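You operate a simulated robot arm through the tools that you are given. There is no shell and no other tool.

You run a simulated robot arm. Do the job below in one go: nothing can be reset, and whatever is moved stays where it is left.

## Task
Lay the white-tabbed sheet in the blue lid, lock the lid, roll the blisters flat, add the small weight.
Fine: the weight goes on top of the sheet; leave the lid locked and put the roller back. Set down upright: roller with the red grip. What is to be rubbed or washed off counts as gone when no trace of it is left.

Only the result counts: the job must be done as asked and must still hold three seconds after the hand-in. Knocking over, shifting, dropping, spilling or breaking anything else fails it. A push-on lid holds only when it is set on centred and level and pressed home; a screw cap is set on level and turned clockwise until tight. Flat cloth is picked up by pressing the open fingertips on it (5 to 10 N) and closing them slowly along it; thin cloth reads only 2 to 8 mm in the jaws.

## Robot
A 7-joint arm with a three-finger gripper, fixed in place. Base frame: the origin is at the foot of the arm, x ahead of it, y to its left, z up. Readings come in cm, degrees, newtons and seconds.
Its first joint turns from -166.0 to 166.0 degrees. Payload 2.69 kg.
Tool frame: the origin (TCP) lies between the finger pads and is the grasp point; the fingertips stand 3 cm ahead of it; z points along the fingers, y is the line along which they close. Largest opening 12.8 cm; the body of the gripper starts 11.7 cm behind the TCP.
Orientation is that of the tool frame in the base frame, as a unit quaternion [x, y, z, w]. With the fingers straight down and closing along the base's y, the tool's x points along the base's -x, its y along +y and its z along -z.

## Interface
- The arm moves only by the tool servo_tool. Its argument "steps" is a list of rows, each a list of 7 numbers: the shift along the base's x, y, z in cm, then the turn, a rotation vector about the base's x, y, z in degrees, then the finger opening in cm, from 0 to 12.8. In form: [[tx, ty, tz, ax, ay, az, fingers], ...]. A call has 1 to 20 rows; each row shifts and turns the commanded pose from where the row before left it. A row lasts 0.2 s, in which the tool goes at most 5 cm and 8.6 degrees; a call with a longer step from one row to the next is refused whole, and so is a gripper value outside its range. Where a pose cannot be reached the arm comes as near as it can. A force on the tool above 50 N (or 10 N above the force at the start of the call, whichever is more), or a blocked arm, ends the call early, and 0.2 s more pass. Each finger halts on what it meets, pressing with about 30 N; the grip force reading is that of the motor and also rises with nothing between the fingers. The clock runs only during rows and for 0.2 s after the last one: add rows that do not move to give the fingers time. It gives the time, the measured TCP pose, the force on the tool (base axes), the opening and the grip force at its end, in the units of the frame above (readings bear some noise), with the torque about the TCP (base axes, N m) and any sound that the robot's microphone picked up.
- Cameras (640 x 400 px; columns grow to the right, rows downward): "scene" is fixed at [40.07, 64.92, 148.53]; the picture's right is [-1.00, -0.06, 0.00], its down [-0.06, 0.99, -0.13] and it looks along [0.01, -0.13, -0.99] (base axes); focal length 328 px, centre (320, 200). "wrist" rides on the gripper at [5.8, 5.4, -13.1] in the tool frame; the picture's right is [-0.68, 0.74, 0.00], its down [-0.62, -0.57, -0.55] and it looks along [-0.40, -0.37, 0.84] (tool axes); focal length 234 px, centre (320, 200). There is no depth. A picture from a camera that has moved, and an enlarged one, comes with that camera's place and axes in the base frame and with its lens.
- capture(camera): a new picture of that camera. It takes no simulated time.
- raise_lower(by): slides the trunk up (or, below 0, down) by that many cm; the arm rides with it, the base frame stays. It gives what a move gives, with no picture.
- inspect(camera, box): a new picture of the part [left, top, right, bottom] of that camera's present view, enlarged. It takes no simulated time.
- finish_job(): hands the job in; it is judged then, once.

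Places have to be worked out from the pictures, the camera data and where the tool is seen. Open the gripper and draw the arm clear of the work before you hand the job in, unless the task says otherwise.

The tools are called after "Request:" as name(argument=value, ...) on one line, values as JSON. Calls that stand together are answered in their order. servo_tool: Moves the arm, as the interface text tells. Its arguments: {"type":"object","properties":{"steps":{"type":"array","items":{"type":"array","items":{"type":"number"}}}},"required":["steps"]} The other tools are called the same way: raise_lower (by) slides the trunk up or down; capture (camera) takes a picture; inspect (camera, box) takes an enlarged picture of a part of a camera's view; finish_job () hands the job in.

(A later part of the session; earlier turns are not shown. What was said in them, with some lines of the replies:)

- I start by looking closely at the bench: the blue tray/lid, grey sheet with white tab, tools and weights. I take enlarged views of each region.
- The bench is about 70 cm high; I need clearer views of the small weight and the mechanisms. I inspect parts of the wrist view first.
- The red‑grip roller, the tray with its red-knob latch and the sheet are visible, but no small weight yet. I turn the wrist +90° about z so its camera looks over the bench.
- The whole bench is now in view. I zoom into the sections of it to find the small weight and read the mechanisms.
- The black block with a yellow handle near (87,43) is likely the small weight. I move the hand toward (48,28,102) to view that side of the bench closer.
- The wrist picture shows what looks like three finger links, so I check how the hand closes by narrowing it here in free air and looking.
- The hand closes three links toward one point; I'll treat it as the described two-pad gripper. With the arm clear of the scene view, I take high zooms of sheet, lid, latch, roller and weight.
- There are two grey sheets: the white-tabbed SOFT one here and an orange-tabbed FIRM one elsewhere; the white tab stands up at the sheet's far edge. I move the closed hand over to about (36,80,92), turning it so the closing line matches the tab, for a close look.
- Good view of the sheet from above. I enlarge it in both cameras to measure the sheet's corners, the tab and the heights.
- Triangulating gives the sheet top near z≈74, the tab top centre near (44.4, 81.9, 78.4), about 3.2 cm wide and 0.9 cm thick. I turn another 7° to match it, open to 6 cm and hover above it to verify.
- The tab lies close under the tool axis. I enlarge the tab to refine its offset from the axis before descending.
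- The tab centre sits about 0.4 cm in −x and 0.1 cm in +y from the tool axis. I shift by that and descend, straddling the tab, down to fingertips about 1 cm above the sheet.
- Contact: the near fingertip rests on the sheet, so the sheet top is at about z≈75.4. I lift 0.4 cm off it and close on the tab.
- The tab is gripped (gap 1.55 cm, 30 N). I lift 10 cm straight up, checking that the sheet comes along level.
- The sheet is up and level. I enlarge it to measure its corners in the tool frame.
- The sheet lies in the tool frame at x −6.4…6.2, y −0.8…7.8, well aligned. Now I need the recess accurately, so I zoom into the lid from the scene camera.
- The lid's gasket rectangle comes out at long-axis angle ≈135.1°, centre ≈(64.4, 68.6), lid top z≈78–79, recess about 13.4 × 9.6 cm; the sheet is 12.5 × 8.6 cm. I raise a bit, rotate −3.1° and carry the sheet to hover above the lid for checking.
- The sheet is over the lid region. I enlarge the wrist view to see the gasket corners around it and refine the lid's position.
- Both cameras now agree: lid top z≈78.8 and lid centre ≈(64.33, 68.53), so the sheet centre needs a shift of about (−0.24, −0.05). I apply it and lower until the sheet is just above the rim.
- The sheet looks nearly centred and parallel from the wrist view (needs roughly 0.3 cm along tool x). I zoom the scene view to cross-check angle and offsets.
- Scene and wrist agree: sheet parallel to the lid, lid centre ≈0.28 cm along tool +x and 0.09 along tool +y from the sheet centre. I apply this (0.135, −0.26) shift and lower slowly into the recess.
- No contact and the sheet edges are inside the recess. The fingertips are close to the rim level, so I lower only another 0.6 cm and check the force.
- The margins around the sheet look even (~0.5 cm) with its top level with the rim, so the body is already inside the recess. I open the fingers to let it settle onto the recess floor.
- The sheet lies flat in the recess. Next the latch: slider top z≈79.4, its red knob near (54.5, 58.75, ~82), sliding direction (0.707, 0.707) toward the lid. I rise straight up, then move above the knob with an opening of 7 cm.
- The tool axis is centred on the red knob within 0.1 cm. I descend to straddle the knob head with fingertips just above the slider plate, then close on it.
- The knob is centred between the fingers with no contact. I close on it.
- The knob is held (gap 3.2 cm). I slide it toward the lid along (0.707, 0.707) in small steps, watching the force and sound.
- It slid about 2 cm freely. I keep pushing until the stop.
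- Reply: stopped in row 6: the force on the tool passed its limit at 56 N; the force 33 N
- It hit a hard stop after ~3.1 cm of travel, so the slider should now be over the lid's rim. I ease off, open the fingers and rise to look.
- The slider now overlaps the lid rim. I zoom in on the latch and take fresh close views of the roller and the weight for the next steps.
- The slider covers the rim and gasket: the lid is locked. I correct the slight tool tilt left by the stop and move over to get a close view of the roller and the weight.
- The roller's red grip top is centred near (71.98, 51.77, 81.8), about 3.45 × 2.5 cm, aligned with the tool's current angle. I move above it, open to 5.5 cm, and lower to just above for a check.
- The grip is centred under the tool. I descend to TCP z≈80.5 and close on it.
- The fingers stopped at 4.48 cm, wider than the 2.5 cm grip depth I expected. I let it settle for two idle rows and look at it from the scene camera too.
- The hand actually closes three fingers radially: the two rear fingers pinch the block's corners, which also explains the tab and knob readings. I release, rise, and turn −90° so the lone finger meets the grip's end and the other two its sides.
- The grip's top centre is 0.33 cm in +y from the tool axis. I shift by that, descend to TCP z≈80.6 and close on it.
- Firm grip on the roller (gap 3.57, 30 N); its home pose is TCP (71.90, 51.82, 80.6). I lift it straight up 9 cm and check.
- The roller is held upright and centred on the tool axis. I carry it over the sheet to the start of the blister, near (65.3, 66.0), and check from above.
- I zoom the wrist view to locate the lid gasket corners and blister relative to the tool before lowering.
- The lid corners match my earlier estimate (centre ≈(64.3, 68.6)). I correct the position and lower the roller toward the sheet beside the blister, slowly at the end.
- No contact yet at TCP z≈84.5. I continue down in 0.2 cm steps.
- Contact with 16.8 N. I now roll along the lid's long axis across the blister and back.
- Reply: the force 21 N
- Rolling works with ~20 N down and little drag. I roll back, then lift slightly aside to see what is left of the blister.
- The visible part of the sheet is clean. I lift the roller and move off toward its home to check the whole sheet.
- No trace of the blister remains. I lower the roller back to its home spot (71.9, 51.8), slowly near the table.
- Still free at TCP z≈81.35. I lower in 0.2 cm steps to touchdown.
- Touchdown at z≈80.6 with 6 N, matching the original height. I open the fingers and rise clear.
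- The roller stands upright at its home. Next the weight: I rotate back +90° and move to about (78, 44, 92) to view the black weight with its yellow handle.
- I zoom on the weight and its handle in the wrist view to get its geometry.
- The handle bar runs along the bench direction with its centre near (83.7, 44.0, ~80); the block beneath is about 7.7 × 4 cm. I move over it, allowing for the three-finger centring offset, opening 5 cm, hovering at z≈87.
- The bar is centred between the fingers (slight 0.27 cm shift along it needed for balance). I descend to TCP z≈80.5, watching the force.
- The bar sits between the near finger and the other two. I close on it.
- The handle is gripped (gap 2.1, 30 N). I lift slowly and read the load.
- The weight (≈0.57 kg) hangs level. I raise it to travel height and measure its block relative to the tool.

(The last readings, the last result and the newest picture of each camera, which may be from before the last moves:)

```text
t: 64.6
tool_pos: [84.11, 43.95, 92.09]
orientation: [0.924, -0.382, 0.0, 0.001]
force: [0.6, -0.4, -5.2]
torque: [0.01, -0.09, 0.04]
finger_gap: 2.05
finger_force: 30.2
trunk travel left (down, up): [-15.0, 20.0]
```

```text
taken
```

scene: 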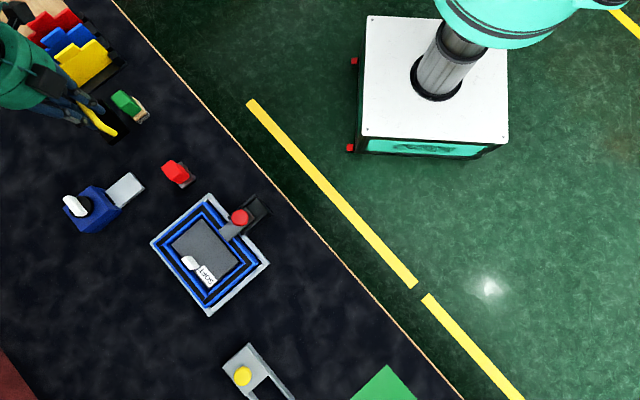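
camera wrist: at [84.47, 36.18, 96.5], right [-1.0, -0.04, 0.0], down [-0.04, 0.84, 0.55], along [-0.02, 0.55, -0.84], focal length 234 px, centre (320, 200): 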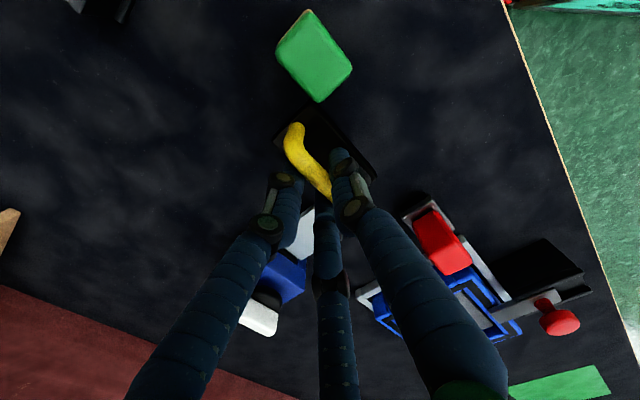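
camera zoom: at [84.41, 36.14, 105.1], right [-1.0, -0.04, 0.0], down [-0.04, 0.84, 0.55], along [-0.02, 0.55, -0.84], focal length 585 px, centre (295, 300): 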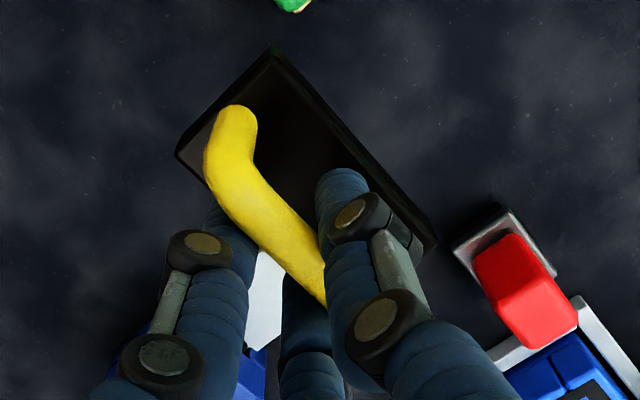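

The block sits at tool (−0.5, 0.45) with a half-size of about 4.25 × 2.2 cm. I carry it to above the lid, aiming its centre at (63.9, 68.1), clear of the tab and slider.

Request:
servo_tool(steps=[[-1.0, 1.2, 0, 0, 0, 0, 0.0], [-1.9, 2.3, 0, 0, 0, 0, 0.0], [-2.1, 2.6, 0, 0, 0, 0, 0.0], [-2.2, 2.7, 0, 0, 0, 0, 0.0], [-2.2, 2.7, 0, 0, 0, 0, 0.0], [-2.2, 2.7, 0, 0, 0, 0, 0.0], [-2.2, 2.7, 0, 0, 0, 0, 0.0], [-2.1, 2.6, 0, 0, 0, 0, 0.0], [-1.9, 2.3, 0, 0, 0, 0, 0.0], [-1.77, 2.19, 0, 0, 0, 0, 0.0], [0, 0, 0, 0, 0, 0, 0.0], [0, 0, 0, 0, 0, 0, 0.0]])

Request:
capture(camera="wrist")

Request:
inspect(camera="wrist", box=[210, 0, 470, 240])

Request:
inspect(camera="scene", box=[140, 180, 280, 320])

```text
t: 67.2
tool_pos: [64.38, 68.07, 91.87]
orientation: [0.924, -0.382, 0.001, 0.001]
force: [-0.3, -1.2, -5.7]
torque: [0.02, -0.01, -0.01]
finger_gap: 2.05
finger_force: 30.0
trunk travel left (down, up): [-15.0, 20.0]
```

```text
taken
camera wrist: at [64.72, 60.25, 104.92], right [-1.0, -0.04, 0.0], down [-0.04, 0.84, 0.55], along [-0.02, 0.55, -0.84], focal length 234 px, centre (320, 200)
```

wrist: 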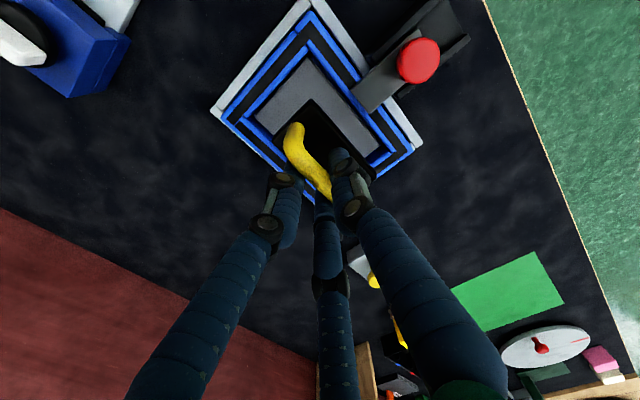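

```text
1.67 times, centred on (340, 120) of wrist
camera zoom: at [64.72, 60.25, 104.92], right [-1.0, -0.04, 0.0], down [-0.04, 0.84, 0.55], along [-0.02, 0.55, -0.84], focal length 390 px, centre (287, 333)
```

zoom: 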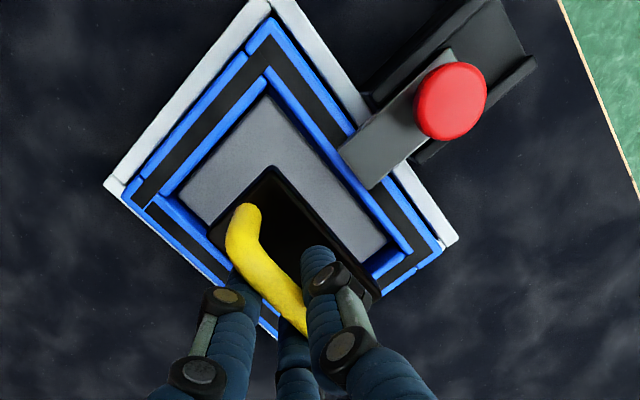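

```text
2.86 times, centred on (210, 250) of scene
camera zoom: at [40.07, 64.92, 148.53], right [-1.0, -0.06, 0.0], down [-0.06, 0.99, -0.13], along [0.01, -0.13, -0.99], focal length 936 px, centre (634, 57)
```

zoom: 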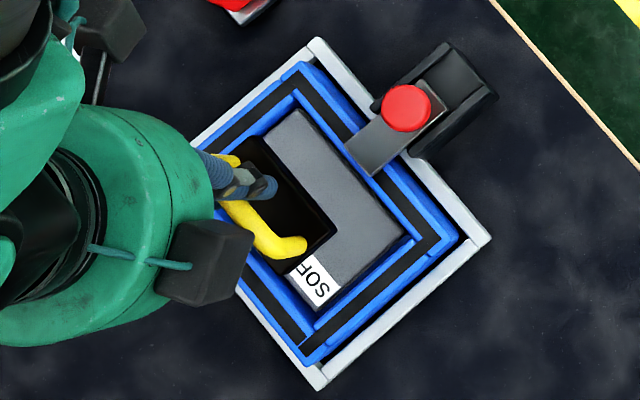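

The weight's block is centred along the lid and about 0.85 cm to the robot side of its centre, clear of tab and rim. I lower it, slowing before the expected contact at TCP z≈84.

Request:
servo_tool(steps=[[0, 0, -2.0, 0, 0, 0, 0.0], [0, 0, -2.5, 0, 0, 0, 0.0], [0, 0, -1.5, 0, 0, 0, 0.0], [0, 0, -0.8, 0, 0, 0, 0.0], [0, 0, -0.4, 0, 0, 0, 0.0], [0, 0, 0, 0, 0, 0, 0.0]])

Request:
inspect(camera="wrist", box=[210, 0, 470, 240])

Request:
inspect(camera="scene", box=[140, 180, 280, 320])

```text
t: 68.6
tool_pos: [64.51, 67.91, 84.67]
orientation: [0.924, -0.382, -0.001, 0.001]
force: [-0.1, -0.8, -5.6]
torque: [-0.01, -0.04, 0.01]
finger_gap: 2.05
finger_force: 30.5
trunk travel left (down, up): [-15.0, 20.0]
```

```text
1.67 times, centred on (340, 120) of wrist
camera zoom: at [64.83, 60.22, 97.77], right [-1.0, -0.04, 0.0], down [-0.04, 0.84, 0.55], along [-0.02, 0.55, -0.84], focal length 390 px, centre (287, 333)
```

zoom: 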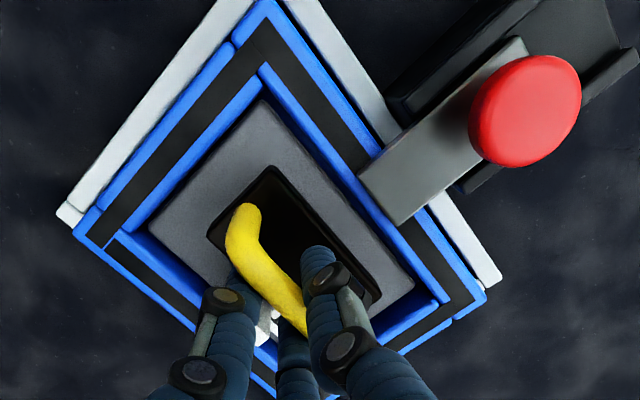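

```text
2.86 times, centred on (210, 250) of scene
camera zoom: at [40.07, 64.92, 148.53], right [-1.0, -0.06, 0.0], down [-0.06, 0.99, -0.13], along [0.01, -0.13, -0.99], focal length 936 px, centre (634, 57)
```

zoom: 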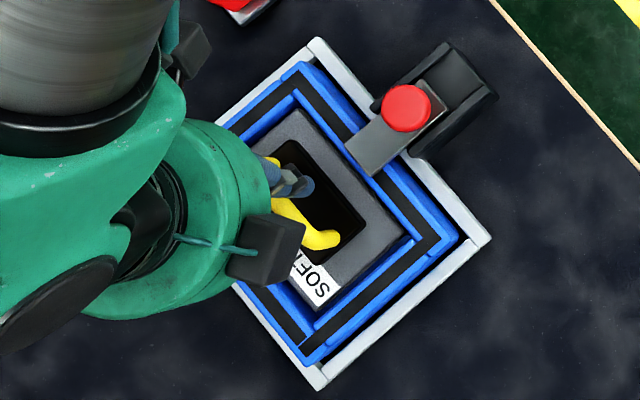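

Alignment is good and everything is clear. I lower the last bit in small steps until contact.

Request:
servo_tool(steps=[[0, 0, -0.2, 0, 0, 0, 0.0], [0, 0, -0.2, 0, 0, 0, 0.0], [0, 0, -0.15, 0, 0, 0, 0.0], [0, 0, 0, 0, 0, 0, 0.0]])

```text
t: 69.6
tool_pos: [64.58, 67.93, 84.23]
orientation: [0.924, -0.382, 0.0, 0.001]
force: [-1.2, -0.6, -4.3]
torque: [0.01, -0.03, 0.0]
finger_gap: 2.03
finger_force: 30.1
trunk travel left (down, up): [-15.0, 20.0]
```

Request:
servo_tool(steps=[[0, 0, -0.1, 0, 0, 0, 0.0], [0, 0, -0.1, 0, 0, 0, 0.0], [0, 0, 0, 0, 0, 0, 0.0]])

```text
t: 70.4
tool_pos: [64.69, 68.1, 83.99]
orientation: [0.924, -0.382, 0.002, 0.0]
force: [0.0, 0.2, 0.8]
torque: [0.03, 0.06, -0.02]
finger_gap: 2.02
finger_force: 29.9
trunk travel left (down, up): [-15.0, 20.0]
```

The load has gone onto the sheet (force from −5.6 to about 0 N). I open the fingers and rise straight up.

Request:
servo_tool(steps=[[0, 0, 0, 0, 0, 0, 3.0], [0, 0, 0, 0, 0, 0, 4.6], [0, 0, 0, 0, 0, 0, 4.6], [0, 0, 1.5, 0, 0, 0, 4.6], [0, 0, 3.0, 0, 0, 0, 4.6], [0, 0, 4.0, 0, 0, 0, 4.6], [0, 0, 0, 0, 0, 0, 4.6]])

Request:
capture(camera="wrist")

Request:
inspect(camera="wrist", box=[210, 0, 470, 240])

```text
t: 72.0
tool_pos: [64.45, 67.92, 92.42]
orientation: [0.924, -0.381, 0.001, 0.001]
force: [0.3, -1.5, 0.2]
torque: [0.04, -0.02, 0.01]
finger_gap: 4.6
finger_force: 0.0
trunk travel left (down, up): [-15.0, 20.0]
```

```text
taken
camera wrist: at [64.8, 60.12, 105.44], right [-1.0, -0.04, 0.0], down [-0.04, 0.84, 0.55], along [-0.02, 0.55, -0.84], focal length 234 px, centre (320, 200)
```

wrist: 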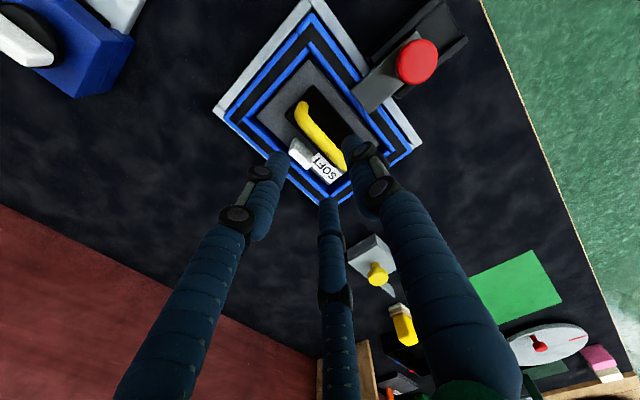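

```text
1.67 times, centred on (340, 120) of wrist
camera zoom: at [64.8, 60.12, 105.44], right [-1.0, -0.04, 0.0], down [-0.04, 0.84, 0.55], along [-0.02, 0.55, -0.84], focal length 390 px, centre (287, 333)
```

zoom: 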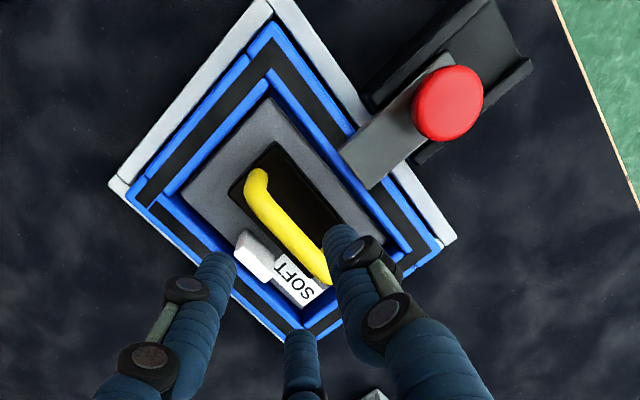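

The weight stands on the sheet beside the tab. I draw the arm back and up, clear of the work, and check everything with the scene camera.

Request:
servo_tool(steps=[[0, 0, 3.0, 0, 0, 0, 4.6], [-2.4, -3.5, 1.0, 0, 0, 0, 6.0], [-2.4, -3.5, 1.0, 0, 0, 0, 8.0], [-2.4, -3.5, 1.0, 0, 0, 0, 8.0], [-2.4, -3.5, 1.0, 0, 0, 0, 8.0], [-2.4, -3.5, 0.5, 0, 0, 0, 8.0], [-2.4, -3.5, 0.5, 0, 0, 0, 8.0], [-2.4, -3.5, 0, 0, 0, 0, 8.0], [-2.4, -3.5, 0, 0, 0, 0, 8.0], [0, 0, 0, 0, 0, 0, 8.0]])

Request:
capture(camera="scene")

Request:
inspect(camera="scene", box=[140, 180, 280, 320])

Request:
inspect(camera="scene", box=[90, 80, 210, 200])

Request:
capture(camera="wrist")

```text
t: 74.2
tool_pos: [45.23, 39.84, 100.52]
orientation: [0.924, -0.381, 0.0, 0.001]
force: [-0.1, -0.5, 0.1]
torque: [0.08, -0.08, 0.02]
finger_gap: 7.99
finger_force: 0.1
trunk travel left (down, up): [-15.0, 20.0]
```

```text
taken
```

scene: 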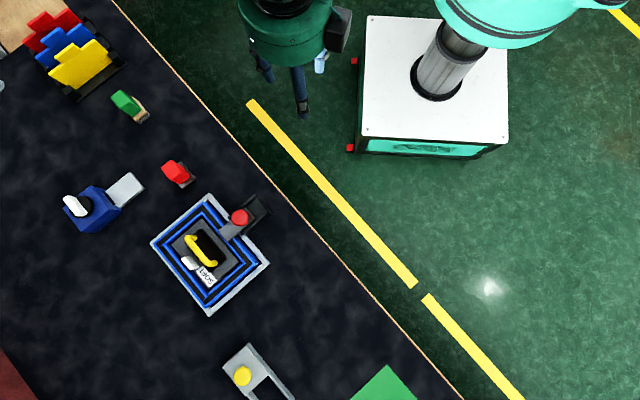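

```text
2.86 times, centred on (210, 250) of scene
camera zoom: at [40.07, 64.92, 148.53], right [-1.0, -0.06, 0.0], down [-0.06, 0.99, -0.13], along [0.01, -0.13, -0.99], focal length 936 px, centre (634, 57)
```

zoom: 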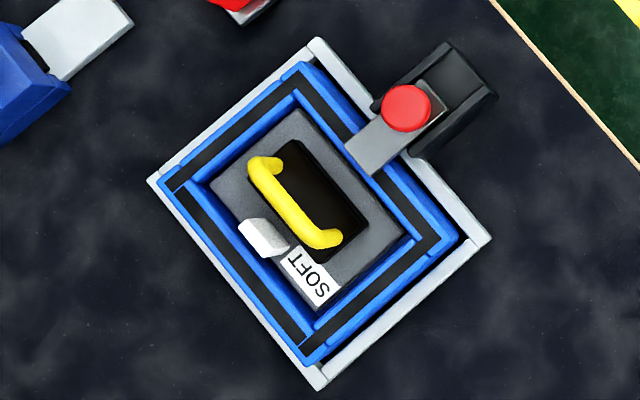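

```text
3.33 times, centred on (150, 140) of scene
camera zoom: at [40.07, 64.92, 148.53], right [-1.0, -0.06, 0.0], down [-0.06, 0.99, -0.13], along [0.01, -0.13, -0.99], focal length 1092 px, centre (887, 400)
```

zoom: 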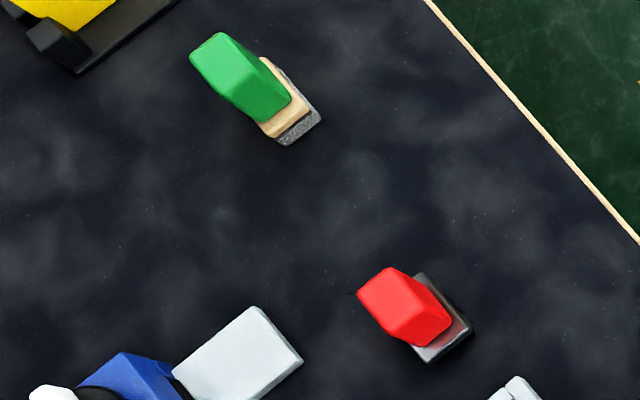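

```text
taken
camera wrist: at [45.49, 32.06, 113.47], right [-1.0, -0.04, 0.0], down [-0.04, 0.84, 0.55], along [-0.02, 0.55, -0.84], focal length 234 px, centre (320, 200)
```

wrist: 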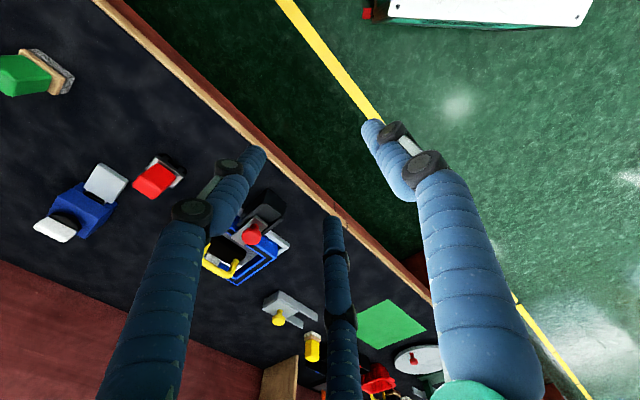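

All checks pass: the sheet is flat in the lid with no blister trace, the slider is at its stop over the rim (3.13 cm of travel), the weight is on the sheet, the roller is upright at home, and the arm is clear with the gripper open. I hand the job in.

Request:
finish_job()

```text
The job is handed in.
```

The job is done and handed in. I don't have the judge's result.

- **Sheet:** The white-tabbed SOFT sheet lies flat in the blue lid's recess. The fingers could not go below the rim, so it dropped the last centimetre or so into place.
- **Lock:** I slid the red-knob latch 3.1 cm to its hard stop over the lid's rim. It still sat there when I zoomed in on it after letting go.
- **Blisters:** One pass out and back with the red-grip roller removed them. I saw no trace in the close-up.
- **Roller:** It stands upright at its original spot.
- **Weight:** I took the black block with the yellow handle to be the small weight, as it was the only weight I saw within reach. It weighs about 0.57 kg and rests on the sheet beside the tab.

In the last pictures nothing else appeared to have moved. The arm is drawn back clear of the bench with the gripper open.
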